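You operate a simulated robot arm through the tools that you are given. There is no shell and no other tool. Be economical: measure what you need, move in short steps, check, and stop when the job is done.

You run a simulated two-armed robot. Do the job below in one go: nothing can be reset, and whatever is moved stays where it is left.

Task
Screw the lid back on the jar.

Only the result counts: the job must be done as asked and must still hold three seconds after the hand-in. Knocking over, shifting, dropping, spilling or breaking anything else fails it. Lids that push on must go on centred and level and be pressed home; caps that screw on are set level and turned clockwise until they are tight.

Robot
Two 6-joint arms with three-finger grippers on one trunk, on a base that drives. Base frame: it is fixed to the floor where the robot stands at the start and does not move with it; the origin is under the middle of the robot, x ahead of it, y to its left, z up; the surface under the hand at the start is at about z = 800. Readings come in mm, degrees, newtons and seconds.
The left shoulder is at the start at [40, 147, 1370], the right one opposite. With the tool pointing down near the work surface each hand reaches from about 300 to 520 mm from the robot's upright axis, wherever it stands, measured 20 degrees to its own side. Payload 2.69 kg a hand.
The tool frame of a hand sits at the grasp point between the pads (the TCP): z along the fingers, y along the line on which they close. The tips reach 29 mm beyond it. Largest opening 120 mm; the body of the gripper starts 78 mm behind the TCP.
Orientation is that of the tool frame in the base frame, as a unit quaternion [x, y, z, w]. With the fingers straight down and closing along the base's y, the tool's x points along the base's -x, its y along +y and its z along -z.

Tools
- The arms move only by the tool play_rows. It takes "left_targets", "right_targets" or both (then of equal length, played together; a hand with none holds still); each is a list of rows, each a list of 7 numbers: the shift along the tool's x, y, z in units of 100 mm (1.0 is 100 mm), then the turn, a rotation vector about the tool's x, y, z in units of 60 degrees (1.0 is 60 degrees), then the gripper command, from -1 (fully open) to 1 (shut), values between in proportion. In form: [[dx, dy, dz, rx, ry, rz, grip], ...]. A call has 1 to 8 rows; each row is the pose to reach, as a shift and turn from the pose commanded when the call began, along the tool's axes at that moment. A call with a number of a shift or a turn outside -1 to 1 is refused whole. Each row takes 0.2 s and may step no farther than 50 mm and 8.6 degrees from the row before; otherwise, or with a gripper value out of range, the whole call is refused. A pose out of reach is approached as far as the arm can. The call stops where the force on the tool passes 40 N (or 10 N more than at its start, if that is more) or the arm is blocked; 0.2 s more then pass. Each finger halts on what it meets, pressing with about 35 N; the grip force reading is that of the motor and also rises with nothing between the fingers. The clock runs only during rows and for 0.2 s after the last one: add rows that repeat a pose to give the fingers time. It gives the time, the measured TCP pose, the force on the tool (base axes), the opening and the grip force at its end, in the units of the frame above (readings bear some noise), with the torque about the TCP (base axes, N m) and any sound that the robot's microphone picked up.
- Cameras (640 x 400 px; columns grow to the right, rows downward): "scene" is now at [96.1, -1.7, 1574.3]; the picture's right is [-0.02, -1.00, 0.00], its down [-0.77, 0.01, -0.63] and it looks along [0.63, -0.01, -0.77] (base axes); focal length 256 px, centre (320, 200). "left" rides on the left gripper at [63, 0, -104] in its tool frame; the picture's right is [0.00, 1.00, 0.00], its down [-0.83, 0.00, -0.56] and it looks along [-0.56, 0.00, 0.83] (tool axes); focal length 275 px, centre (320, 200). "right" rides on the right gripper at [63, 0, -104] in its tool frame; the picture's right is [0.00, 1.00, 0.00], its down [-0.83, 0.00, -0.56] and it looks along [-0.56, 0.00, 0.83] (tool axes); focal length 275 px, centre (320, 200). There is no depth. A picture from a camera that has moved, and an enlarged one, comes with that camera's place and axes in the base frame and with its lens.
- capture(camera): a new picture of that camera. It takes no simulated time.
- raise_lower(by): slides the trunk up (or, below 0, down) by that many mm; the arms and the scene camera ride with it, the base frame stays. It gives what a move gives, with no picture.
- steer(legs): drives the robot by 1 to 6 legs, each [ahead, turn to the left] in mm and degrees, along the robot's own axes; the way and the turn of a leg run together, so that a leg with both is an arc; at most 1500 mm and 180 degrees a leg. The arms and the cameras ride along, it lands a little off, and it stops where it bumps. It gives what a move gives.
- turn_head(pan, tilt): turns the head with the scene camera to pan (to the left, within 86 degrees either way) and tilt (down, from -29 to 69), counted from straight ahead of the robot. It gives what a move gives.
- inspect(camera, box): a new picture of the part [left, top, right, bottom] of that camera's present view, enlarged. It takes no simulated time.
- job_done(): hands the job in; it is judged then, once.

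Work in short steps. Places have to be worked out from the pictures, the camera data and where the tool is seen: move nearer, look again, correct. Check each grasp and each placing, and mend what went wrong. You have 120 turns and 100 pictures in all, those below and enlarged ones among them. Open the grippers and draw the arms clear of the work before you hand the job in, unless the task says otherwise; then end with one line.

The tools are called after "Emit:" by a JSON object that holds its "api" and its "payload". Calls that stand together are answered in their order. play_rows: Moves the arms, as the interface text tells. Its arguments: {"type":"object","properties":{"left_targets":{"type":"array"},"right_targets":{"type":"array"}},"required":[]} The other tools are called the same way: raise_lower (by) slides the trunk up or down; steer (legs) drives the base; turn_head (pan, tilt) turns the head that bears the scene camera; capture (camera) takes a picture; inspect (camera, box) takes an enlarged picture of a part of a camera's view; job_done () hands the job in.

At the start:

```text
time_s: 0.0
left_ee_pos: [460.3, 273.0, 998.7]
left_orientation: [-0.001, 1.0, 0.0, 0.0]
left_force: [-0.2, -1.1, -0.1]
left_ft_torque: [-0.04, -0.01, 0.01]
left_opening: 120.1
left_grasp_force: 0.0
right_ee_pos: [517.1, -162.7, 1023.2]
right_orientation: [-0.001, 1.0, 0.0, 0.0]
right_force: [0.3, -0.4, -0.1]
right_ft_torque: [0.0, -0.02, 0.0]
right_opening: 120.1
right_grasp_force: 0.0
trunk travel left (down, up): [-497.0, 0.0]
robot x, y, heading: [2.2, -0.3, -0.1]
head pan, tilt: [-0.9, 50.8]
```

scene: 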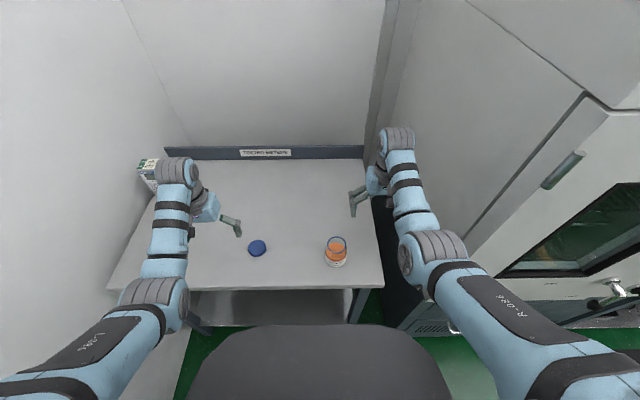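
right: 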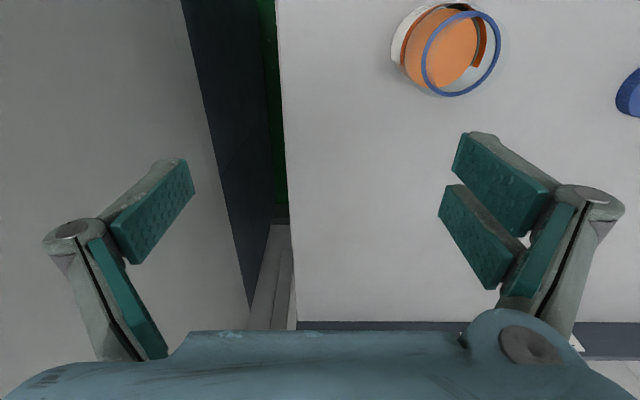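
left: 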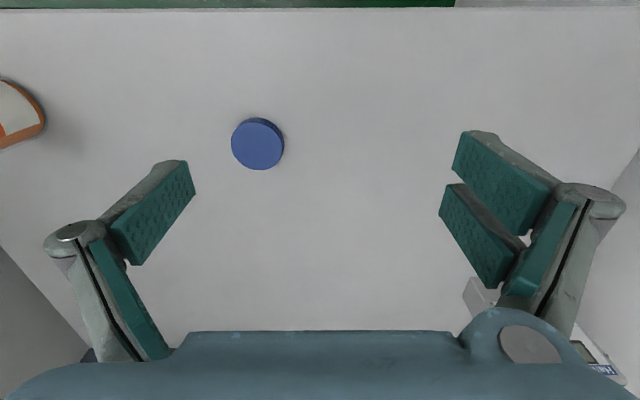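

The blue lid lies at about (518, 203) on the table, and the jar stands at about (475, -60). I'll enlarge both for detail.

Emit:
{"api": "inspect", "payload": {"camera": "scene", "box": [230, 220, 370, 308]}}

Emit:
{"api": "inspect", "payload": {"camera": "right", "box": [360, 0, 640, 175]}}

Emit:
{"api": "inspect", "payload": {"camera": "left", "box": [160, 60, 380, 200]}}

```text
4.55 times, centred on (300, 264) of scene
camera zoom: at [96.1, -1.7, 1574.3], right [-0.02, -1.0, 0.0], down [-0.77, 0.01, -0.63], along [0.63, -0.01, -0.77], focal length 1166 px, centre (411, -91)
```

zoom: 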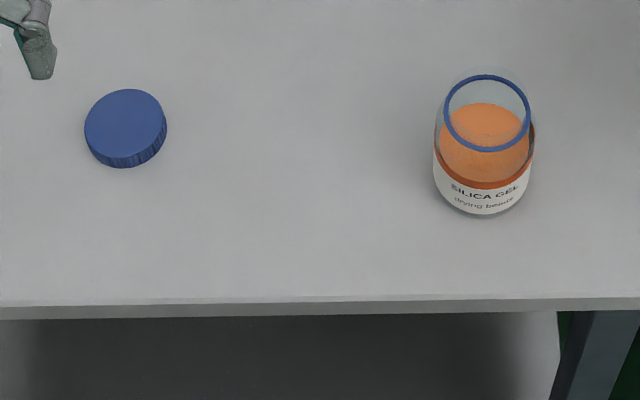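

```text
2.29 times, centred on (500, 88) of right
camera zoom: at [455.2, -162.3, 1128.5], right [-0.01, 1.0, 0.0], down [0.83, 0.01, 0.56], along [0.56, 0.0, -0.83], focal length 629 px, centre (-91, 457)
```

zoom: 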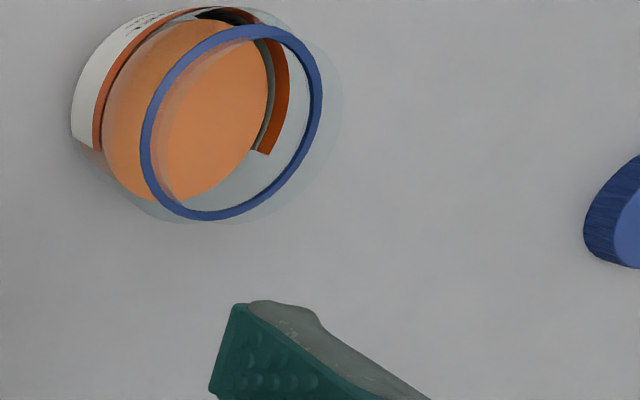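

```text
2.86 times, centred on (270, 130) of left
camera zoom: at [397.3, 273.1, 1104.4], right [0.0, 1.0, 0.0], down [0.83, 0.0, 0.56], along [0.56, 0.0, -0.83], focal length 786 px, centre (463, 400)
```

zoom: 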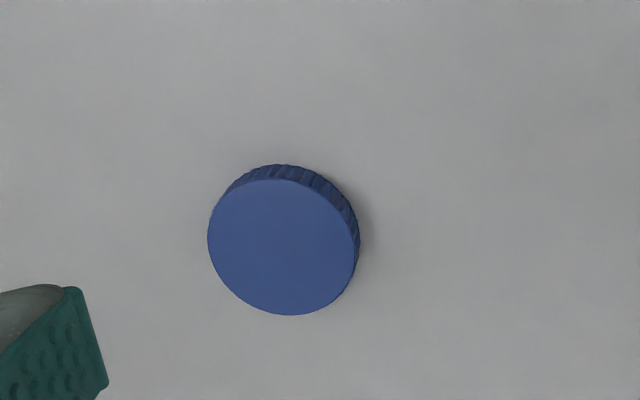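

The lid lies top-up at about (518, 203), roughly 59 mm wide and 20 mm high. The jar's rim centre triangulates to about (479, -57, 892). I'll pull the right hand back and line it up behind the jar for a better look.

Emit:
{"api": "play_rows", "payload": {"right_targets": [[0.4, 0.35, 0, 0, 0, 0, -1], [0.8, 0.7, 0, 0, 0, 0, -1], [1.0, 1.0, 0, 0, 0, 0, -1], [1.0, 1.0, 0, 0, 0, 0, -1]]}}

Emit:
{"api": "capture", "payload": {"camera": "right"}}

Emit:
{"api": "capture", "payload": {"camera": "scene"}}

```text
refused: row 1 steps farther than a row can; nothing moved
```

```text
93 pictures are left
camera right: at [455.2, -162.3, 1128.5], right [-0.01, 1.0, 0.0], down [0.83, 0.01, 0.56], along [0.56, 0.0, -0.83], focal length 275 px, centre (320, 200)
```

right: 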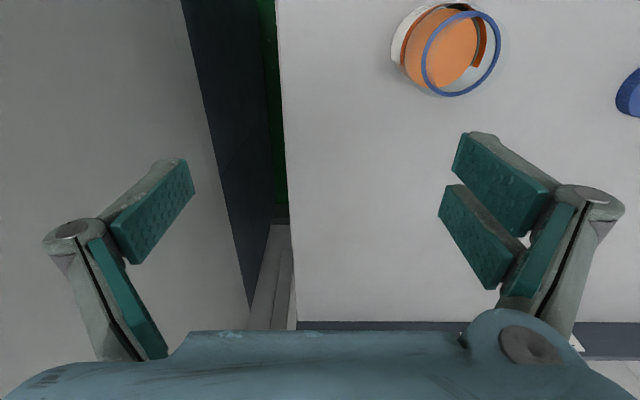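

```text
92 pictures are left
camera scene: at [96.1, -1.7, 1574.3], right [-0.02, -1.0, 0.0], down [-0.77, 0.01, -0.63], along [0.63, -0.01, -0.77], focal length 256 px, centre (320, 200)
```

scene: 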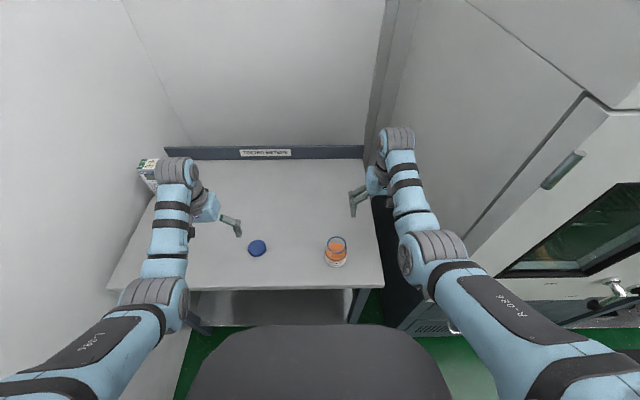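

The call was refused because a row stepped more than 50 mm, so I'll split it into smaller steps.

Emit:
{"api": "play_rows", "payload": {"right_targets": [[0.3, 0.3, 0, 0, 0, 0, -1], [0.6, 0.6, 0, 0, 0, 0, -1], [0.9, 0.9, 0, 0, 0, 0, -1], [1.0, 1.0, 0, 0, 0, 0, -1], [1.0, 1.0, 0, 0, 0, 0, -1]]}}

Emit:
{"api": "capture", "payload": {"camera": "right"}}

```text
time_s: 1.4
left_ee_pos: [460.0, 274.0, 999.5]
left_orientation: [0.0, 1.0, 0.001, -0.001]
left_force: [-0.6, -0.2, -0.3]
left_ft_torque: [-0.02, 0.0, 0.05]
left_opening: 120.1
left_grasp_force: 0.0
right_ee_pos: [445.1, -131.3, 1011.0]
right_orientation: [0.03, 0.998, -0.049, 0.011]
right_force: [-0.1, -0.1, 0.1]
right_ft_torque: [-0.01, 0.0, -0.02]
right_opening: 120.0
right_grasp_force: 0.1
right hand out of reach, approached as far as the arm can: row 2, 3, 4, 5
trunk travel left (down, up): [-497.0, 0.0]
robot x, y, heading: [-0.4, -0.1, -0.0]
head pan, tilt: [-0.9, 50.8]
stopped in row 5 (right hand): the arm was blocked; the commanded pose is now the measured one
```

```text
91 pictures are left
camera right: at [382.3, -117.3, 1114.1], right [0.06, 0.99, -0.1], down [0.82, 0.01, 0.57], along [0.57, -0.11, -0.81], focal length 275 px, centre (320, 200)
```

right: 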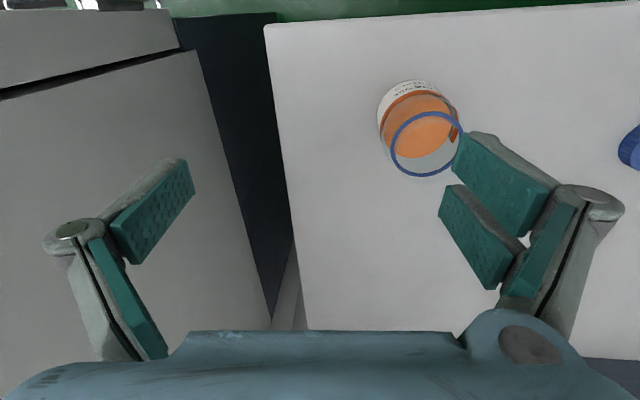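

The right arm can't fold in that close at this height. I'll enlarge the jar from here.

Emit:
{"api": "inspect", "payload": {"camera": "right", "box": [360, 65, 488, 185]}}

```text
3.33 times, centred on (424, 125) of right
camera zoom: at [382.3, -117.3, 1114.1], right [0.06, 0.99, -0.1], down [0.82, 0.01, 0.57], along [0.57, -0.11, -0.81], focal length 918 px, centre (-27, 450)
```

zoom: 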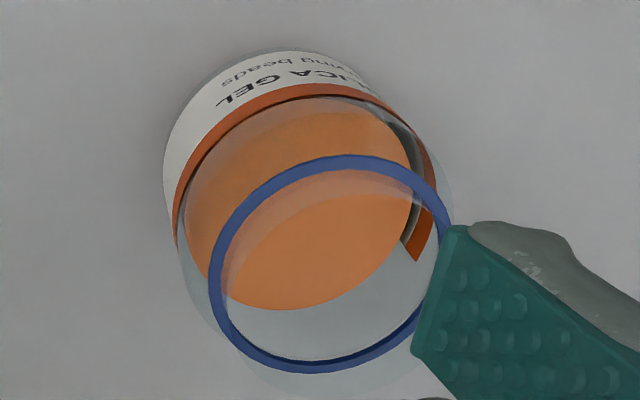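

The rim is a blue ring about 58 mm wide at (480, -56, 892), and the body is about 72 mm wide. Next I move the left hand above the lid, tips at about 870, and check.

Emit:
{"api": "play_rows", "payload": {"left_targets": [[-0.2, -0.25, 0.2, 0, 0, 0, -1], [-0.4, -0.5, 0.4, 0, 0, 0, -1], [-0.58, -0.7, 0.65, 0, 0, 0, -1], [-0.58, -0.7, 1.0, 0, 0, 0, -1], [-0.58, -0.7, 1.0, 0, 0, 0, -1]]}}

Emit:
{"api": "capture", "payload": {"camera": "left"}}

Emit:
{"api": "capture", "payload": {"camera": "scene"}}

```text
time_s: 2.6
left_ee_pos: [513.5, 202.6, 903.0]
left_orientation: [0.0, 1.0, 0.0, 0.001]
left_force: [0.6, 0.5, 0.0]
left_ft_torque: [0.0, 0.02, 0.02]
left_opening: 119.9
left_grasp_force: 0.2
left hand out of reach, approached as far as the arm can: row 4, 5
right_ee_pos: [444.6, -131.7, 1009.6]
right_orientation: [0.03, 0.998, -0.049, 0.008]
right_force: [0.0, 0.6, -0.2]
right_ft_torque: [0.02, -0.03, -0.02]
right_opening: 119.8
right_grasp_force: 0.1
trunk travel left (down, up): [-497.0, 0.0]
robot x, y, heading: [-1.7, 0.3, 0.1]
head pan, tilt: [-0.9, 50.8]
```

```text
89 pictures are left
camera left: at [450.2, 203.7, 1007.8], right [0.0, 1.0, 0.0], down [0.83, 0.0, 0.56], along [0.56, 0.0, -0.83], focal length 275 px, centre (320, 200)
```

left: 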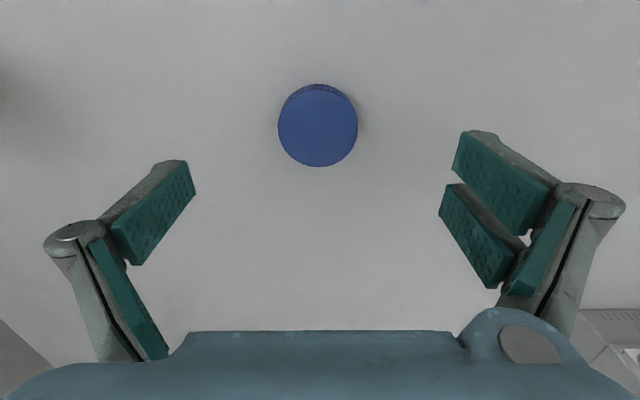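

```text
88 pictures are left
camera scene: at [95.5, -1.3, 1574.3], right [-0.02, -1.0, 0.0], down [-0.77, 0.01, -0.63], along [0.63, -0.01, -0.77], focal length 256 px, centre (320, 200)
```

scene: 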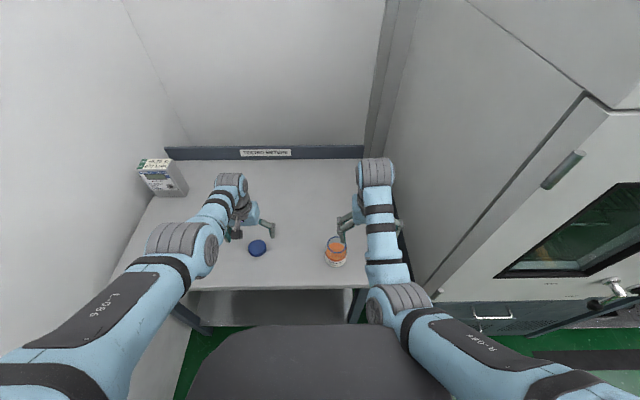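

The lid centre is at about (515, 202), with the hand nearly over it at the edge of its reach. Lowering the trunk by 60 gives more reach, and the right tips stay above the jar and clear to its side.

Emit:
{"api": "raise_lower", "payload": {"by": -55}}

Emit:
{"api": "capture", "payload": {"camera": "left"}}

```text
time_s: 3.6
left_ee_pos: [512.9, 204.1, 849.4]
left_orientation: [0.0, 1.0, 0.0, 0.0]
left_force: [0.0, -0.3, -0.1]
left_ft_torque: [0.0, 0.01, -0.02]
left_opening: 120.1
left_grasp_force: 0.2
right_ee_pos: [444.0, -131.9, 955.1]
right_orientation: [0.031, 0.998, -0.048, 0.009]
right_force: [-0.5, -0.5, 0.0]
right_ft_torque: [-0.03, -0.01, 0.03]
right_opening: 120.0
right_grasp_force: 0.0
trunk travel left (down, up): [-442.0, 55.0]
robot x, y, heading: [-1.8, -1.4, 0.0]
head pan, tilt: [-0.9, 50.8]
```

```text
87 pictures are left
camera left: at [450.4, 203.5, 953.6], right [0.0, 1.0, 0.0], down [0.83, 0.0, 0.56], along [0.56, 0.0, -0.83], focal length 275 px, centre (320, 200)
```

left: 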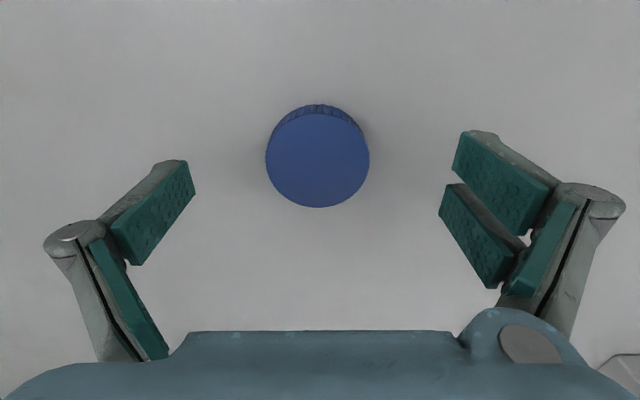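

The lid centre is at about (518, 202). I'll shift 5 mm ahead, go down to TCP 836, and close.

Emit:
{"api": "play_rows", "payload": {"left_targets": [[-0.05, -0.015, 0.0, 0, 0, 0, -1], [-0.05, -0.015, 0.13, 0, 0, 0, -1], [-0.05, -0.015, 0.13, 0, 0, 0, -1]]}}

Emit:
{"api": "capture", "payload": {"camera": "left"}}

```text
time_s: 4.4
left_ee_pos: [510.7, 203.1, 840.4]
left_orientation: [0.0, 1.0, 0.0, 0.001]
left_force: [1.0, -0.1, 0.0]
left_ft_torque: [0.01, -0.04, 0.0]
left_opening: 119.8
left_grasp_force: 0.1
left hand out of reach, approached as far as the arm can: row 1, 2, 3
right_ee_pos: [444.4, -132.5, 956.0]
right_orientation: [0.03, 0.998, -0.049, 0.009]
right_force: [-0.1, -0.5, 0.4]
right_ft_torque: [0.01, 0.0, -0.01]
right_opening: 120.0
right_grasp_force: 0.0
trunk travel left (down, up): [-442.0, 55.0]
robot x, y, heading: [1.9, 2.9, -0.2]
head pan, tilt: [-0.9, 50.8]
```

```text
86 pictures are left
camera left: at [447.4, 202.6, 945.8], right [0.0, 1.0, 0.0], down [0.83, 0.0, 0.56], along [0.56, 0.0, -0.83], focal length 275 px, centre (320, 200)
```

left: 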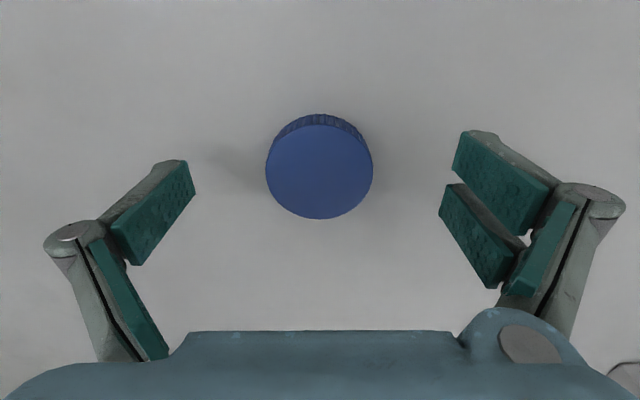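

The arm is at full stretch. I'll lift and draw the left hand back a bit, then drive 80 mm ahead so the lid and jar both fall well within reach.

Emit:
{"api": "play_rows", "payload": {"left_targets": [[0.2, 0, -0.2, 0, 0, 0, -1], [0.5, 0, -0.5, 0, 0, 0, -1], [0.5, 0, -0.5, 0, 0, 0, -1]]}}

Emit:
{"api": "steer", "payload": {"legs": [[80, 0]]}}

Emit:
{"api": "capture", "payload": {"camera": "scene"}}

Emit:
{"api": "capture", "payload": {"camera": "left"}}

```text
time_s: 5.2
left_ee_pos: [458.6, 201.8, 892.0]
left_orientation: [-0.001, 1.0, 0.0, -0.001]
left_force: [0.5, 0.2, -0.1]
left_ft_torque: [-0.02, 0.01, 0.02]
left_opening: 120.0
left_grasp_force: 0.0
right_ee_pos: [444.0, -132.9, 955.6]
right_orientation: [0.03, 0.998, -0.05, 0.009]
right_force: [-0.1, -0.3, -0.2]
right_ft_torque: [0.02, 0.03, 0.01]
right_opening: 120.1
right_grasp_force: 0.1
trunk travel left (down, up): [-442.0, 55.0]
robot x, y, heading: [-2.2, -2.2, 0.0]
head pan, tilt: [-0.9, 50.8]
```

```text
time_s: 6.2
left_ee_pos: [528.3, 202.6, 897.3]
left_orientation: [0.0, 1.0, 0.0, 0.006]
left_force: [-1.3, 0.1, -0.9]
left_ft_torque: [-0.02, -0.04, 0.01]
left_opening: 119.9
left_grasp_force: 0.0
right_ee_pos: [512.9, -134.1, 961.8]
right_orientation: [0.031, 0.998, -0.051, 0.014]
right_force: [-1.2, 1.0, 0.0]
right_ft_torque: [-0.08, -0.11, -0.01]
right_opening: 120.2
right_grasp_force: 0.1
trunk travel left (down, up): [-442.0, 55.0]
robot x, y, heading: [78.7, 2.9, -0.2]
head pan, tilt: [-0.9, 50.8]
```

```text
85 pictures are left
camera scene: at [158.6, -1.9, 1521.5], right [-0.02, -1.0, 0.0], down [-0.77, 0.01, -0.64], along [0.64, -0.01, -0.77], focal length 256 px, centre (320, 200)
```

scene: 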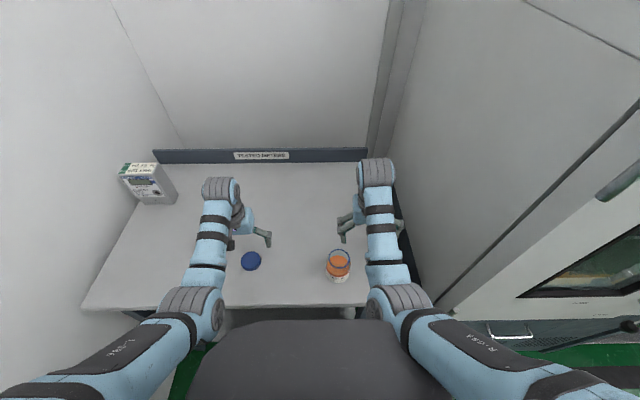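

```text
84 pictures are left
camera left: at [463.5, 201.8, 1001.6], right [0.0, 1.0, 0.0], down [0.82, 0.0, 0.57], along [0.57, 0.0, -0.82], focal length 275 px, centre (320, 200)
```

left: 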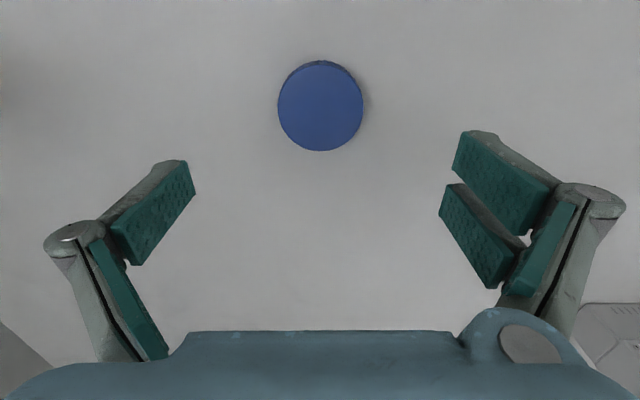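

Reach should be better now. The lid is at about (517, 202) and the hand at (527, 202), so I descend to TCP of about 836.

Emit:
{"api": "play_rows", "payload": {"left_targets": [[0.1, 0, 0.2, 0, 0, 0, -1], [0.1, 0, 0.5, 0, 0, 0, -1], [0.1, 0, 0.58, 0, 0, 0, -1], [0.1, 0, 0.58, 0, 0, 0, -1]]}}

Emit:
{"api": "capture", "payload": {"camera": "left"}}

```text
time_s: 7.2
left_ee_pos: [527.3, 201.8, 832.1]
left_orientation: [0.001, 1.0, 0.0, 0.0]
left_force: [0.4, -0.3, -0.8]
left_ft_torque: [-0.02, 0.04, 0.01]
left_opening: 120.1
left_grasp_force: 0.0
right_ee_pos: [524.5, -135.3, 956.2]
right_orientation: [0.032, 0.998, -0.051, 0.009]
right_force: [1.4, 0.0, -1.1]
right_ft_torque: [-0.01, 0.02, -0.03]
right_opening: 120.1
right_grasp_force: 0.0
trunk travel left (down, up): [-442.0, 55.0]
robot x, y, heading: [78.4, 1.9, -0.0]
head pan, tilt: [-0.9, 50.8]
```

```text
83 pictures are left
camera left: at [465.0, 201.4, 937.7], right [0.0, 1.0, 0.0], down [0.83, 0.0, 0.55], along [0.55, 0.0, -0.83], focal length 275 px, centre (320, 200)
```

left: 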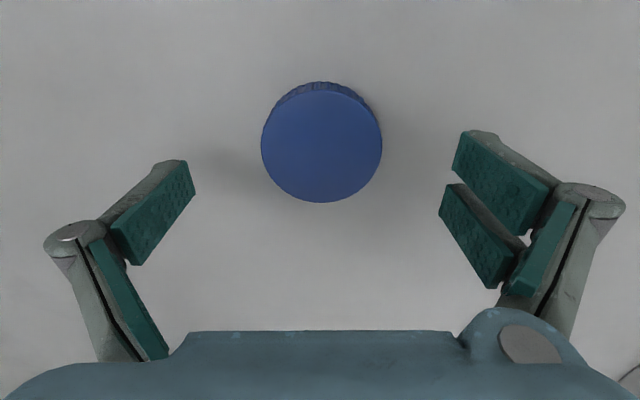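

The hand now reads x = 527 and the lid is at about 517. I'll go back 10 mm, rise 3 mm, then close.

Emit:
{"api": "play_rows", "payload": {"left_targets": [[0.1, 0.0, -0.03, 0, 0, 0, -1], [0.1, 0.0, -0.03, 0, 0, 0, -1], [0.1, 0.0, -0.03, 0, 0, 0, -0.2], [0.1, 0.0, -0.03, 0, 0, 0, 0.2], [0.1, 0.0, -0.03, 0, 0, 0, 0.4], [0.1, 0.0, -0.03, 0, 0, 0, 0.4]]}}

Emit:
{"api": "capture", "payload": {"camera": "left"}}

```text
time_s: 8.6
left_ee_pos: [516.8, 200.5, 837.5]
left_orientation: [0.0, 1.0, 0.0, 0.001]
left_force: [-0.4, -0.6, 1.2]
left_ft_torque: [0.02, 0.04, 0.01]
left_opening: 54.7
left_grasp_force: 34.6
right_ee_pos: [522.4, -135.5, 956.0]
right_orientation: [0.032, 0.998, -0.051, 0.01]
right_force: [-0.3, -0.1, -0.8]
right_ft_torque: [-0.01, 0.02, 0.0]
right_opening: 120.1
right_grasp_force: 0.1
trunk travel left (down, up): [-442.0, 55.0]
robot x, y, heading: [81.6, -2.1, -0.3]
head pan, tilt: [-0.9, 50.8]
```

```text
82 pictures are left
camera left: at [453.9, 201.2, 941.4], right [0.0, 1.0, 0.0], down [0.83, 0.0, 0.56], along [0.56, 0.0, -0.83], focal length 275 px, centre (320, 200)
```

left: 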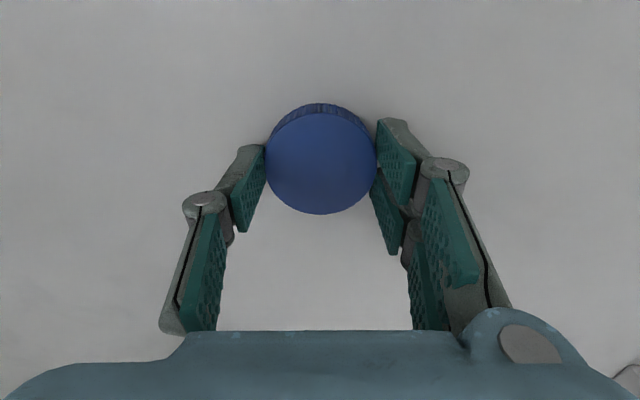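

The lid is gripped with an opening of 54.7 mm, centred on the TCP, and its bottom is about 36 mm below the TCP. I'll lift it and straighten the right hand's slight tilt.

Emit:
{"api": "play_rows", "payload": {"left_targets": [[0, 0, -0.1, 0, 0, 0, 1], [0, 0, -0.4, 0, 0, 0, 1], [0, 0, -0.7, 0, 0, 0, 1], [0, 0, -0.7, 0, 0, 0, 1]], "right_targets": [[0, -0.1, 0, -0.097, 0.019, -0.061, -1], [0, -0.25, 0, -0.097, 0.019, -0.061, -1], [0, -0.3, 0, -0.097, 0.019, -0.061, -1], [0, -0.3, 0, -0.097, 0.019, -0.061, -1]]}}

Emit:
{"api": "raise_lower", "payload": {"by": 25}}

Emit:
{"api": "steer", "payload": {"legs": [[-50, 0]]}}

Emit:
{"api": "capture", "payload": {"camera": "left"}}

Emit:
{"api": "capture", "payload": {"camera": "scene"}}

```text
time_s: 9.6
left_ee_pos: [517.5, 200.8, 908.2]
left_orientation: [0.0, 1.0, 0.0, 0.0]
left_force: [-0.2, 0.2, 0.0]
left_ft_torque: [-0.03, 0.0, 0.0]
left_opening: 54.5
left_grasp_force: 34.6
right_ee_pos: [531.5, -161.1, 946.0]
right_orientation: [-0.001, 1.0, 0.001, 0.0]
right_force: [0.5, 0.0, 0.1]
right_ft_torque: [0.0, 0.0, 0.04]
right_opening: 119.9
right_grasp_force: 0.1
right hand out of reach, approached as far as the arm can: row 1, 2, 3, 4
trunk travel left (down, up): [-442.0, 55.0]
robot x, y, heading: [79.4, -3.2, 0.0]
head pan, tilt: [-0.9, 50.8]
```

```text
time_s: 10.3
left_ee_pos: [518.0, 200.4, 934.3]
left_orientation: [0.0, 1.0, 0.001, 0.0]
left_force: [-0.3, 0.9, -0.5]
left_ft_torque: [0.08, 0.01, -0.03]
left_opening: 54.6
left_grasp_force: 34.6
right_ee_pos: [530.8, -160.0, 971.5]
right_orientation: [-0.001, 1.0, 0.0, -0.001]
right_force: [-0.5, -0.5, -0.8]
right_ft_torque: [-0.03, 0.0, -0.01]
right_opening: 120.3
right_grasp_force: 0.0
trunk travel left (down, up): [-467.0, 30.0]
robot x, y, heading: [77.5, -0.5, -0.1]
head pan, tilt: [-0.9, 50.8]
```

```text
time_s: 11.2
left_ee_pos: [476.8, 201.4, 929.4]
left_orientation: [-0.001, 1.0, 0.0, -0.004]
left_force: [0.8, 0.1, 0.2]
left_ft_torque: [0.0, 0.09, 0.02]
left_opening: 54.7
left_grasp_force: 35.4
right_ee_pos: [489.3, -160.4, 968.1]
right_orientation: [-0.001, 1.0, 0.001, -0.004]
right_force: [0.2, 0.0, 0.1]
right_ft_torque: [0.02, 0.12, 0.01]
right_opening: 119.8
right_grasp_force: 0.0
trunk travel left (down, up): [-467.0, 30.0]
robot x, y, heading: [26.6, 0.1, 0.2]
head pan, tilt: [-0.9, 50.8]
```

```text
81 pictures are left
camera left: at [414.0, 200.8, 1034.3], right [0.0, 1.0, 0.0], down [0.84, 0.0, 0.55], along [0.55, 0.0, -0.84], focal length 275 px, centre (320, 200)
```

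left: 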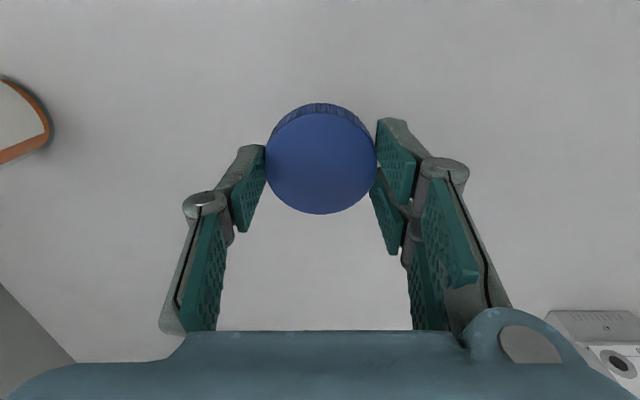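

```text
80 pictures are left
camera scene: at [138.4, -1.8, 1544.5], right [-0.02, -1.0, 0.0], down [-0.78, 0.01, -0.63], along [0.63, -0.01, -0.78], focal length 256 px, centre (320, 200)
```

scene: 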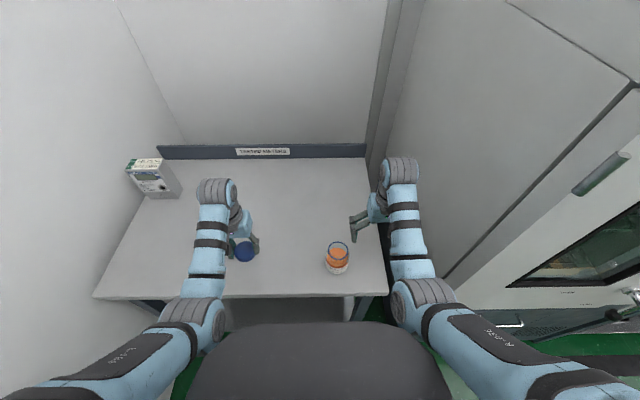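

The lid is held securely. Now I turn the right hand to point diagonally toward the jar, yawed 60° and tilted 45° below horizontal, while moving it over the jar well above the rim.

Emit:
{"api": "play_rows", "payload": {"right_targets": [[0.0, 0.1, 0, -0.044, -0.0764, -0.1064, -1], [0.0, 0.2, 0, -0.088, -0.153, -0.213, -1], [0.0, 0.3, 0, -0.132, -0.229, -0.319, -1], [0.05, 0.4, 0, -0.176, -0.306, -0.426, -1], [0.05, 0.5, 0, -0.22, -0.382, -0.532, -1], [0.05, 0.6, 0, -0.265, -0.458, -0.639, -1], [0.05, 0.7, 0, -0.309, -0.535, -0.745, -1], [0.05, 0.8, 0, -0.353, -0.611, -0.851, -1]]}}

Emit:
{"api": "capture", "payload": {"camera": "right"}}

Emit:
{"api": "capture", "payload": {"camera": "scene"}}

```text
time_s: 13.1
left_ee_pos: [468.8, 200.7, 931.2]
left_orientation: [0.0, 1.0, 0.0, 0.0]
left_force: [-0.7, -0.5, -0.2]
left_ft_torque: [0.02, -0.01, -0.02]
left_opening: 54.5
left_grasp_force: 34.7
right_ee_pos: [478.4, -80.9, 973.3]
right_orientation: [-0.422, 0.836, 0.176, 0.303]
right_force: [0.2, -0.1, -0.6]
right_ft_torque: [0.02, 0.01, 0.0]
right_opening: 120.0
right_grasp_force: 0.0
trunk travel left (down, up): [-467.0, 30.0]
robot x, y, heading: [32.8, -3.2, 0.1]
head pan, tilt: [-0.9, 50.8]
```

```text
79 pictures are left
camera right: at [413.5, -175.6, 1010.2], right [-0.81, 0.58, 0.04], down [0.18, 0.19, 0.96], along [0.55, 0.79, -0.26], focal length 275 px, centre (320, 200)
```

right: 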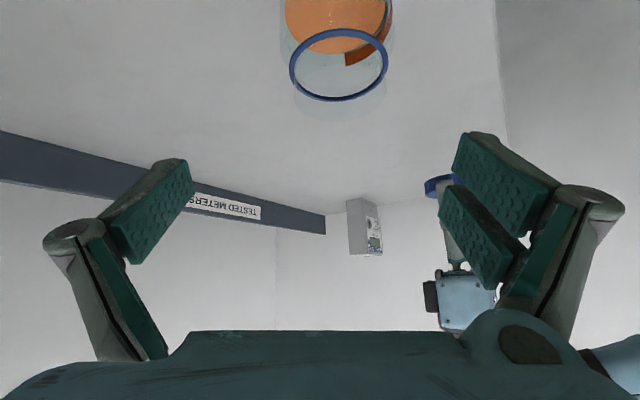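

```text
78 pictures are left
camera scene: at [125.6, -2.2, 1545.5], right [-0.02, -1.0, 0.0], down [-0.77, 0.01, -0.63], along [0.63, -0.01, -0.77], focal length 256 px, centre (320, 200)
```

scene: 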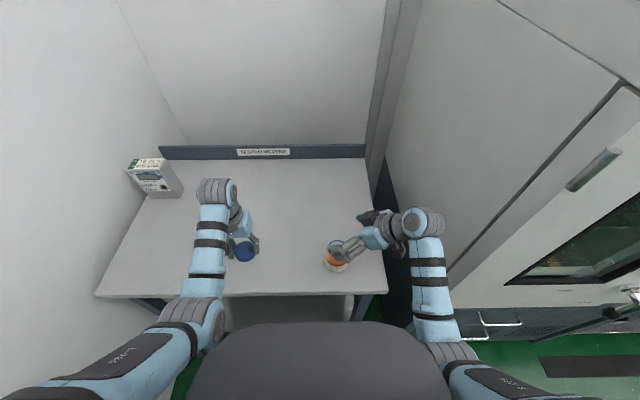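

The pose works and the fingers straddle above the jar. I'll zoom on the jar's rim and neck for dimensions.

Emit:
{"api": "inspect", "payload": {"camera": "right", "box": [270, 0, 410, 125]}}

Emit:
{"api": "inspect", "payload": {"camera": "scene", "box": [310, 225, 390, 280]}}

```text
3.20 times, centred on (340, 62) of right
camera zoom: at [413.5, -175.6, 1010.2], right [-0.81, 0.58, 0.04], down [0.18, 0.19, 0.96], along [0.55, 0.79, -0.26], focal length 881 px, centre (256, 640)
```

zoom: 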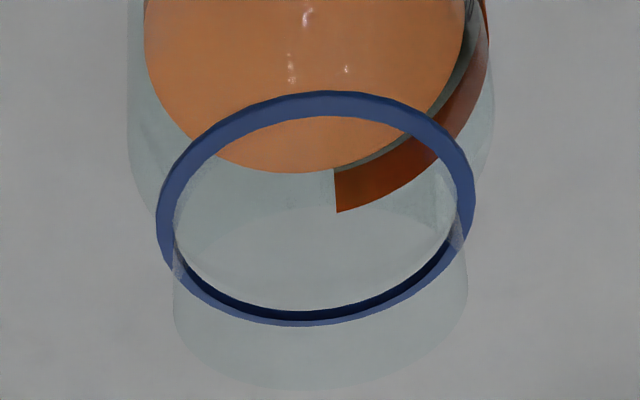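

```text
7.27 times, centred on (350, 252) of scene
camera zoom: at [125.6, -2.2, 1545.5], right [-0.02, -1.0, 0.0], down [-0.77, 0.01, -0.63], along [0.63, -0.01, -0.77], focal length 1865 px, centre (102, -182)
```

zoom: 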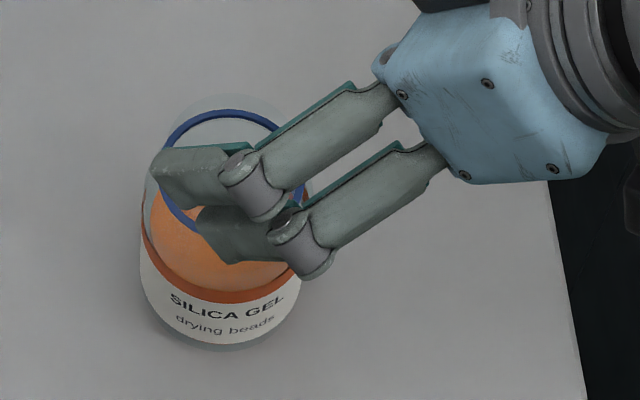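

Now it's clear: the blue ring (about 58 mm) is a flange at z ≈ 893. A clear neck about 50 mm wide rises to z ≈ 909, and the body is about 68 mm. I'll flatten the right hand to 35° below horizontal and centre it over the jar axis at (479, -57).

Emit:
{"api": "play_rows", "payload": {"right_targets": [[0.03, 0.04, 0.14, -0.013, -0.078, -0.032, -1], [0.06, 0.08, 0.28, -0.026, -0.157, -0.064, -1], [0.1, 0.12, 0.42, -0.039, -0.235, -0.095, -1], [0.1, 0.12, 0.42, -0.039, -0.235, -0.095, -1]]}}

Emit:
{"api": "capture", "payload": {"camera": "right"}}

Emit:
{"api": "capture", "payload": {"camera": "scene"}}

```text
time_s: 14.1
left_ee_pos: [470.6, 201.5, 931.7]
left_orientation: [0.0, 1.0, 0.0, 0.0]
left_force: [-1.1, 0.0, 0.0]
left_ft_torque: [0.01, -0.02, -0.01]
left_opening: 54.6
left_grasp_force: 35.0
right_ee_pos: [479.0, -57.0, 934.1]
right_orientation: [-0.444, 0.767, 0.228, 0.403]
right_force: [0.5, 0.5, -0.2]
right_ft_torque: [-0.01, -0.04, -0.02]
right_opening: 119.9
right_grasp_force: 0.0
trunk travel left (down, up): [-467.0, 30.0]
robot x, y, heading: [31.1, 0.8, -0.2]
head pan, tilt: [-0.9, 50.8]
```

```text
75 pictures are left
camera right: at [419.4, -162.1, 942.1], right [-0.87, 0.5, -0.01], down [0.0, 0.02, 1.0], along [0.5, 0.87, -0.02], focal length 275 px, centre (320, 200)
```

right: 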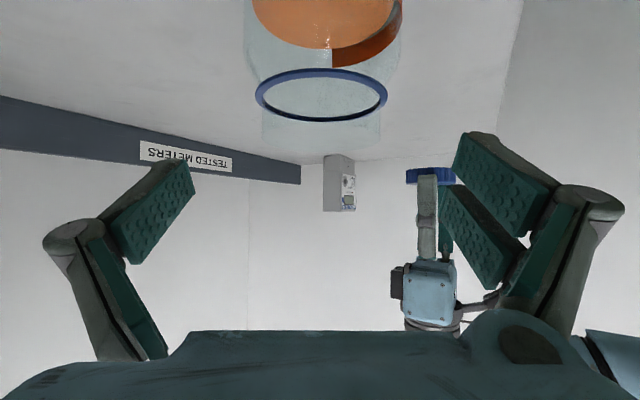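

```text
74 pictures are left
camera scene: at [125.7, -1.7, 1545.5], right [-0.02, -1.0, 0.0], down [-0.77, 0.01, -0.63], along [0.63, -0.01, -0.77], focal length 256 px, centre (320, 200)
```

scene: 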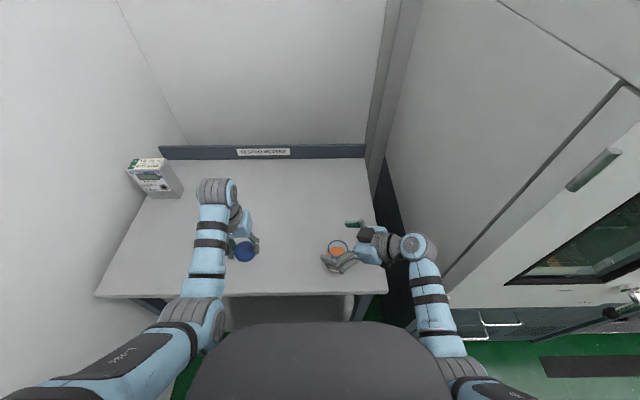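

The view is well centred on the jar. I'll zoom to see the neck.

Emit:
{"api": "inspect", "payload": {"camera": "right", "box": [230, 0, 410, 165]}}

```text
2.42 times, centred on (320, 82) of right
camera zoom: at [419.4, -162.1, 942.1], right [-0.87, 0.5, -0.01], down [0.0, 0.02, 1.0], along [0.5, 0.87, -0.02], focal length 667 px, centre (320, 485)
```

zoom: 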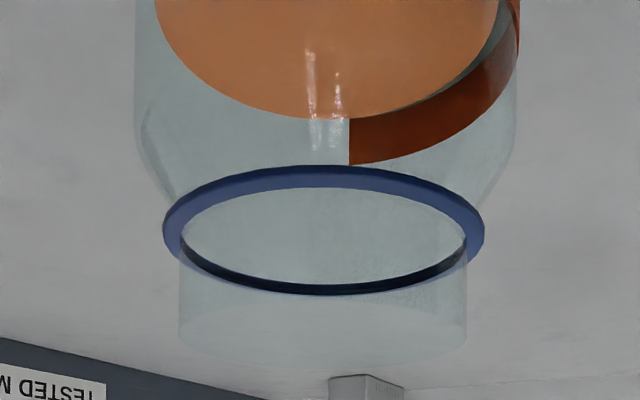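

Measured: neck top at z ≈ 912, ring 893.5, body 69 mm wide and straight up to z ≈ 876, axis at (479.4, -56.5). I lower the right hand around the body to TCP z ≈ 838, fingers open.

Emit:
{"api": "play_rows", "payload": {"right_targets": [[0.26, 0, 0.18, 0, 0, 0, -1], [0.52, 0, 0.37, 0, 0, 0, -1], [0.786, 0, 0.55, 0, 0, 0, -1], [0.786, 0, 0.55, 0, 0, 0, -1]]}}

Emit:
{"api": "capture", "payload": {"camera": "right"}}

Emit:
{"api": "capture", "payload": {"camera": "scene"}}

```text
time_s: 15.1
left_ee_pos: [468.7, 200.7, 933.4]
left_orientation: [0.0, 1.0, 0.001, 0.0]
left_force: [0.5, 0.5, -0.4]
left_ft_torque: [-0.01, 0.02, -0.01]
left_opening: 54.7
left_grasp_force: 34.9
right_ee_pos: [476.8, -57.3, 838.1]
right_orientation: [-0.444, 0.767, 0.227, 0.403]
right_force: [-0.9, 0.6, 0.2]
right_ft_torque: [-0.02, -0.03, 0.02]
right_opening: 119.9
right_grasp_force: 0.1
trunk travel left (down, up): [-467.0, 30.0]
robot x, y, heading: [31.4, 1.4, 0.1]
head pan, tilt: [-0.9, 50.8]
```

```text
72 pictures are left
camera right: at [417.0, -161.3, 846.7], right [-0.87, 0.5, -0.01], down [0.0, 0.02, 1.0], along [0.5, 0.87, -0.02], focal length 275 px, centre (320, 200)
```

right: 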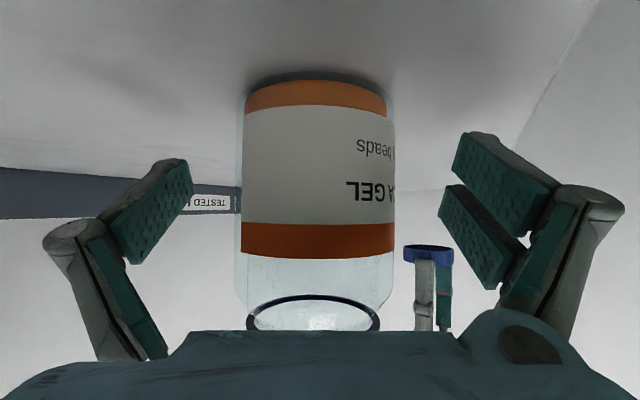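

```text
71 pictures are left
camera scene: at [125.6, -1.8, 1545.5], right [-0.02, -1.0, 0.0], down [-0.77, 0.01, -0.63], along [0.63, -0.01, -0.77], focal length 256 px, centre (320, 200)
```

scene: 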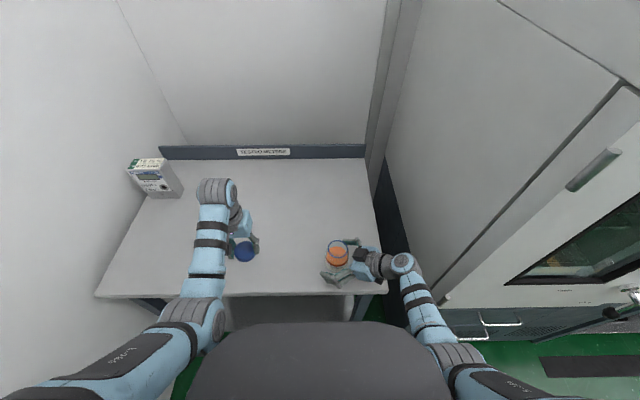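

The jar is about 2 mm off towards −y of the tool. I'll correct that and close gently on the body.

Emit:
{"api": "play_rows", "payload": {"right_targets": [[0, -0.018, 0.0, 0, 0, 0, -1], [0, -0.018, 0.0, 0, 0, 0, -0.5], [0, -0.018, 0.0, 0, 0, 0, -0.2], [0, -0.018, 0.0, 0, 0, 0, 0.0], [0, -0.018, 0.0, 0, 0, 0, 0.2], [0, -0.018, 0.0, 0, 0, 0, 1], [0, -0.018, 0.0, 0, 0, 0, 1]]}}

Emit:
{"api": "capture", "payload": {"camera": "right"}}

Emit:
{"api": "inspect", "payload": {"camera": "scene", "box": [290, 220, 420, 300]}}

```text
time_s: 16.6
left_ee_pos: [467.8, 201.2, 932.8]
left_orientation: [0.0, 1.0, -0.001, 0.0]
left_force: [-0.8, 0.3, -0.6]
left_ft_torque: [0.04, -0.01, 0.0]
left_opening: 54.6
left_grasp_force: 34.8
right_ee_pos: [479.1, -58.4, 838.2]
right_orientation: [-0.444, 0.767, 0.228, 0.403]
right_force: [-1.2, -0.4, 1.2]
right_ft_torque: [0.05, 0.1, 0.02]
right_opening: 66.3
right_grasp_force: 34.7
trunk travel left (down, up): [-467.0, 30.0]
robot x, y, heading: [27.8, -5.3, 0.1]
head pan, tilt: [-0.9, 50.8]
```

```text
70 pictures are left
camera right: at [419.2, -162.3, 847.0], right [-0.87, 0.5, -0.01], down [0.0, 0.02, 1.0], along [0.5, 0.87, -0.02], focal length 275 px, centre (320, 200)
```

right: 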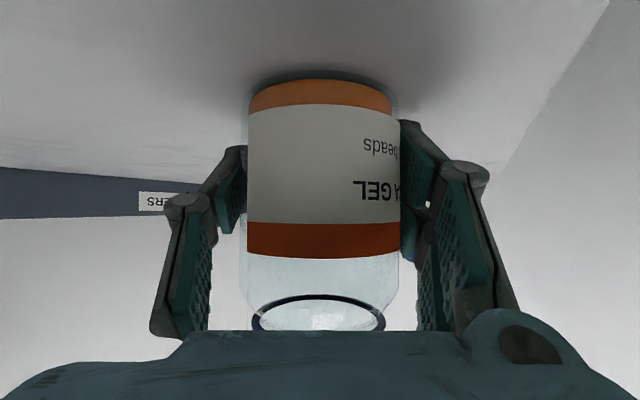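

```text
4.92 times, centred on (355, 260) of scene
camera zoom: at [125.4, -1.8, 1545.5], right [-0.02, -1.0, 0.0], down [-0.77, 0.01, -0.63], along [0.63, -0.01, -0.77], focal length 1262 px, centre (148, -95)
```

zoom: 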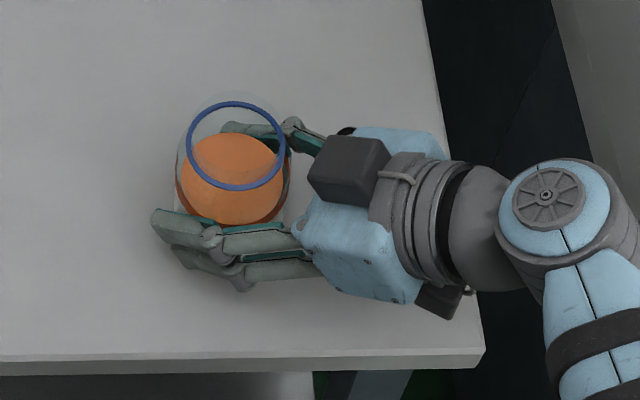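

The jar is held firmly at 66.3 mm. Now I bring the lid over in stages: rise, move towards the jar, and pre-rotate counter-clockwise to give a long clockwise stroke.

Emit:
{"api": "play_rows", "payload": {"left_targets": [[0, 0, -0.2, 0, 0, -0.12, 1], [0, -0.1, -0.4, 0, 0, -0.25, 1], [0, -0.25, -0.45, 0, 0, -0.375, 1], [0, -0.4, -0.45, 0, 0, -0.5, 1], [0, -0.55, -0.45, 0, 0, -0.625, 1], [0, -0.7, -0.45, 0, 0, -0.75, 1], [0, -0.85, -0.45, 0, 0, -0.875, 1], [0, -1, -0.45, 0, 0, -1, 1]]}}

Emit:
{"api": "capture", "payload": {"camera": "scene"}}

```text
time_s: 18.4
left_ee_pos: [469.8, 115.8, 976.0]
left_orientation: [-0.508, 0.861, 0.011, 0.007]
left_force: [-0.8, 0.9, -0.5]
left_ft_torque: [0.02, -0.02, 0.0]
left_opening: 54.5
left_grasp_force: 34.9
left hand out of reach, approached as far as the arm can: row 2, 3, 4, 5, 6, 7
right_ee_pos: [480.4, -59.2, 838.7]
right_orientation: [-0.444, 0.767, 0.228, 0.402]
right_force: [0.1, -0.6, 2.8]
right_ft_torque: [0.02, 0.09, 0.03]
right_opening: 66.1
right_grasp_force: 35.0
trunk travel left (down, up): [-467.0, 30.0]
robot x, y, heading: [32.5, -1.7, 0.1]
head pan, tilt: [-0.9, 50.8]
```

```text
68 pictures are left
camera scene: at [125.2, -1.9, 1545.5], right [-0.02, -1.0, 0.0], down [-0.77, 0.01, -0.63], along [0.63, -0.01, -0.77], focal length 256 px, centre (320, 200)
```

scene: 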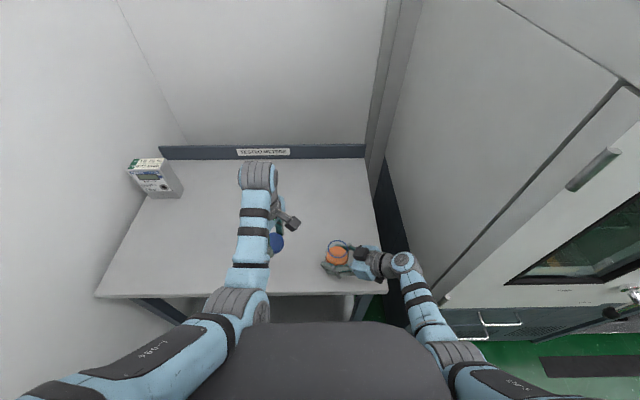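

The hand was briefly folded near its inner limit but got there. I'll continue toward the jar and finish the pre-rotation.

Emit:
{"api": "play_rows", "payload": {"left_targets": [[0.1, -0.06, 0, 0, 0, -0.12, 1], [0.2, -0.12, 0, 0, 0, -0.24, 1], [0.3, -0.19, 0, 0, 0, -0.36, 1], [0.42, -0.27, 0, 0, 0, -0.48, 1], [0.54, -0.35, 0, 0, 0, -0.6, 1], [0.66, -0.43, 0, 0, 0, -0.72, 1], [0.75, -0.49, 0, 0, 0, -0.833, 1], [0.75, -0.49, 0, 0, 0, -0.833, 1]]}}

Emit:
{"api": "capture", "payload": {"camera": "scene"}}

Emit:
{"api": "capture", "payload": {"camera": "left"}}

```text
time_s: 20.4
left_ee_pos: [508.0, 79.5, 967.2]
left_orientation: [0.833, -0.553, -0.012, -0.022]
left_force: [-0.5, -0.2, -0.5]
left_ft_torque: [0.0, -0.04, 0.02]
left_opening: 54.7
left_grasp_force: 35.4
left hand out of reach, approached as far as the arm can: row 4, 5, 6, 7, 8
right_ee_pos: [477.3, -57.6, 839.8]
right_orientation: [-0.444, 0.767, 0.228, 0.403]
right_force: [-1.4, -1.0, 3.0]
right_ft_torque: [0.05, 0.13, 0.02]
right_opening: 65.9
right_grasp_force: 34.9
trunk travel left (down, up): [-467.0, 30.0]
robot x, y, heading: [32.8, -3.0, 0.1]
head pan, tilt: [-0.9, 50.8]
stopped in row 8 (left hand): the arm was blocked; the commanded pose is now the measured one
```

```text
67 pictures are left
camera scene: at [125.1, -2.0, 1545.5], right [-0.02, -1.0, 0.0], down [-0.77, 0.01, -0.63], along [0.63, -0.01, -0.77], focal length 256 px, centre (320, 200)
```

scene: 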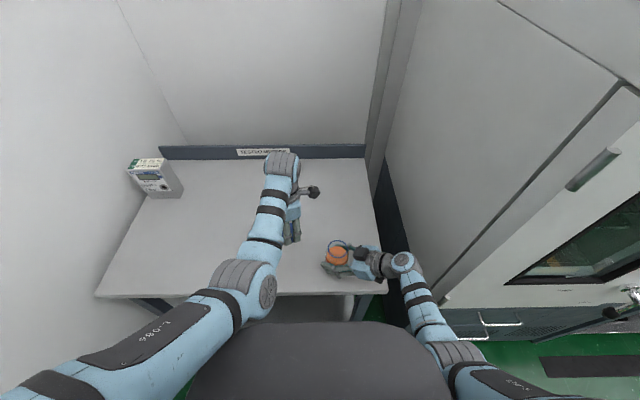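

```text
66 pictures are left
camera left: at [531.6, 15.3, 1068.4], right [-0.92, -0.38, -0.02], down [-0.32, 0.74, 0.59], along [-0.21, 0.56, -0.8], focal length 275 px, centre (320, 200)
```

left: 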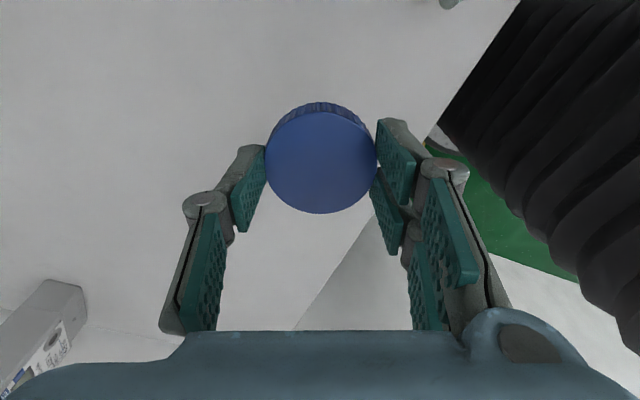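

The left arm was blocked at this strong yaw (112°). I'll turn back about 54° clockwise while carrying on toward the jar.

Emit:
{"api": "play_rows", "payload": {"left_targets": [[0.05, 0.03, 0, 0, 0, 0.13, 1], [0.1, 0.07, 0, 0, 0, 0.26, 1], [0.2, 0.14, 0, 0, 0, 0.39, 1], [0.3, 0.2, 0, 0, 0, 0.52, 1], [0.4, 0.27, 0, 0, 0, 0.65, 1], [0.5, 0.34, 0, 0, 0, 0.78, 1], [0.6, 0.42, 0, 0, 0, 0.9, 1], [0.67, 0.47, 0, 0, 0, 0.9, 1]]}}

Emit:
{"api": "capture", "payload": {"camera": "scene"}}

```text
time_s: 22.2
left_ee_pos: [520.7, 42.6, 951.1]
left_orientation: [-0.495, 0.868, 0.027, 0.017]
left_force: [-0.1, 0.8, 1.2]
left_ft_torque: [0.02, -0.03, 0.01]
left_opening: 54.5
left_grasp_force: 34.7
left hand out of reach, approached as far as the arm can: row 4, 5, 6, 7, 8
right_ee_pos: [479.5, -58.7, 838.3]
right_orientation: [-0.443, 0.768, 0.227, 0.403]
right_force: [-0.2, -0.5, 2.3]
right_ft_torque: [0.04, 0.15, 0.06]
right_opening: 66.1
right_grasp_force: 35.0
trunk travel left (down, up): [-467.0, 30.0]
robot x, y, heading: [31.5, -3.2, 0.0]
head pan, tilt: [-0.9, 50.8]
```

```text
65 pictures are left
camera scene: at [125.2, -2.1, 1545.5], right [-0.02, -1.0, 0.0], down [-0.77, 0.01, -0.63], along [0.63, -0.01, -0.77], focal length 256 px, centre (320, 200)
```

scene: 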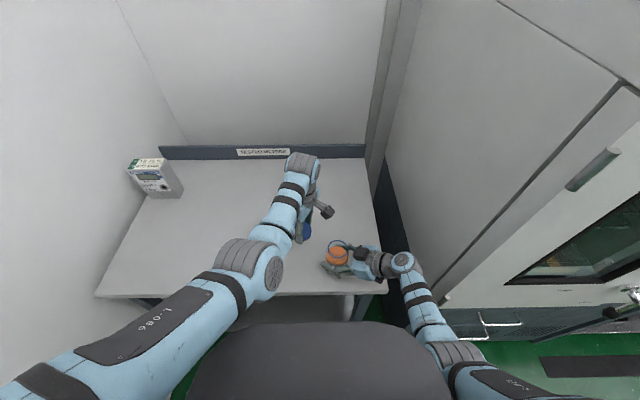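

The arm keeps being pushed outward and down, so this looks like a wrist-bend limit. I'll probe a bit farther toward −y to see where it becomes reachable.

Emit:
{"api": "play_rows", "payload": {"left_targets": [[0.15, -0.06, 0, 0, 0, 0.0, 1], [0.3, -0.12, 0, 0, 0, 0.0, 1], [0.45, -0.18, 0, 0, 0, 0.0, 1], [0.56, -0.22, 0, 0, 0, 0.0, 1], [0.56, -0.22, 0, 0, 0, 0.0, 1], [0.56, -0.22, 0, 0, 0, 0.0, 1]]}}

Emit:
{"api": "inspect", "payload": {"camera": "scene", "box": [200, 130, 440, 300]}}

```text
time_s: 23.6
left_ee_pos: [526.9, 9.0, 944.4]
left_orientation: [-0.489, 0.872, 0.019, 0.012]
left_force: [0.6, -0.5, -0.1]
left_ft_torque: [0.02, 0.01, 0.01]
left_opening: 54.6
left_grasp_force: 34.6
left hand out of reach, approached as far as the arm can: row 1, 2, 3, 4, 5, 6
right_ee_pos: [478.1, -59.4, 837.5]
right_orientation: [-0.444, 0.768, 0.227, 0.403]
right_force: [-1.1, 0.3, 2.9]
right_ft_torque: [0.04, 0.11, 0.05]
right_opening: 65.8
right_grasp_force: 34.9
trunk travel left (down, up): [-467.0, 30.0]
robot x, y, heading: [26.6, 0.2, 0.0]
head pan, tilt: [-0.9, 50.8]
```

```text
2.35 times, centred on (320, 215) of scene
camera zoom: at [125.2, -2.0, 1545.5], right [-0.02, -1.0, 0.0], down [-0.77, 0.01, -0.63], along [0.63, -0.01, -0.77], focal length 603 px, centre (320, 165)
```

zoom: 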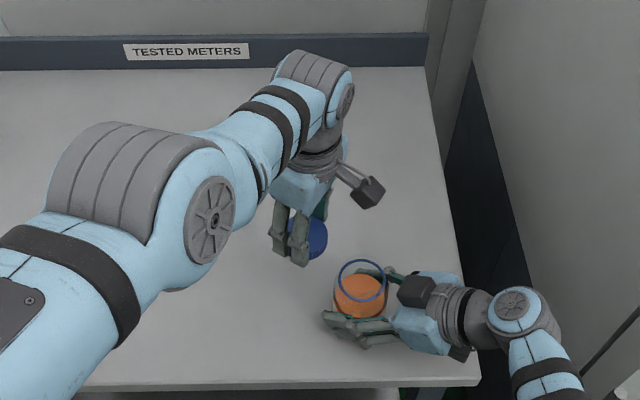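

Possibly the yaw is what limits it. I'll unwind the yaw to about 0 while moving slightly toward the jar, and see whether the reach frees up.

Emit:
{"api": "play_rows", "payload": {"left_targets": [[0.0, 0.0, -0.06, 0, 0, 0.12, 1], [0.0, 0.0, -0.06, 0, 0, 0.24, 1], [0, 0.0, -0.06, 0, 0, 0.36, 1], [0.1, 0.0, -0.06, 0, 0, 0.48, 1], [0.2, 0.0, -0.06, 0, 0, 0.6, 1], [0.3, 0.01, -0.06, 0, 0, 0.72, 1], [0.36, 0.015, -0.06, 0, 0, 0.84, 1], [0.36, 0.015, -0.06, 0, 0, 0.96, 1]]}}

```text
time_s: 25.4
left_ee_pos: [524.5, 9.1, 945.2]
left_orientation: [-0.006, 1.0, 0.021, 0.0]
left_force: [0.7, -0.5, 0.4]
left_ft_torque: [0.0, -0.01, 0.02]
left_opening: 54.8
left_grasp_force: 34.7
left hand out of reach, approached as far as the arm can: row 4, 5, 6, 7, 8
right_ee_pos: [478.5, -58.4, 838.8]
right_orientation: [-0.443, 0.768, 0.227, 0.403]
right_force: [-0.6, -0.2, 2.3]
right_ft_torque: [0.05, 0.1, 0.04]
right_opening: 65.9
right_grasp_force: 34.9
trunk travel left (down, up): [-467.0, 30.0]
robot x, y, heading: [28.4, -1.1, -0.1]
head pan, tilt: [-0.9, 50.8]
```

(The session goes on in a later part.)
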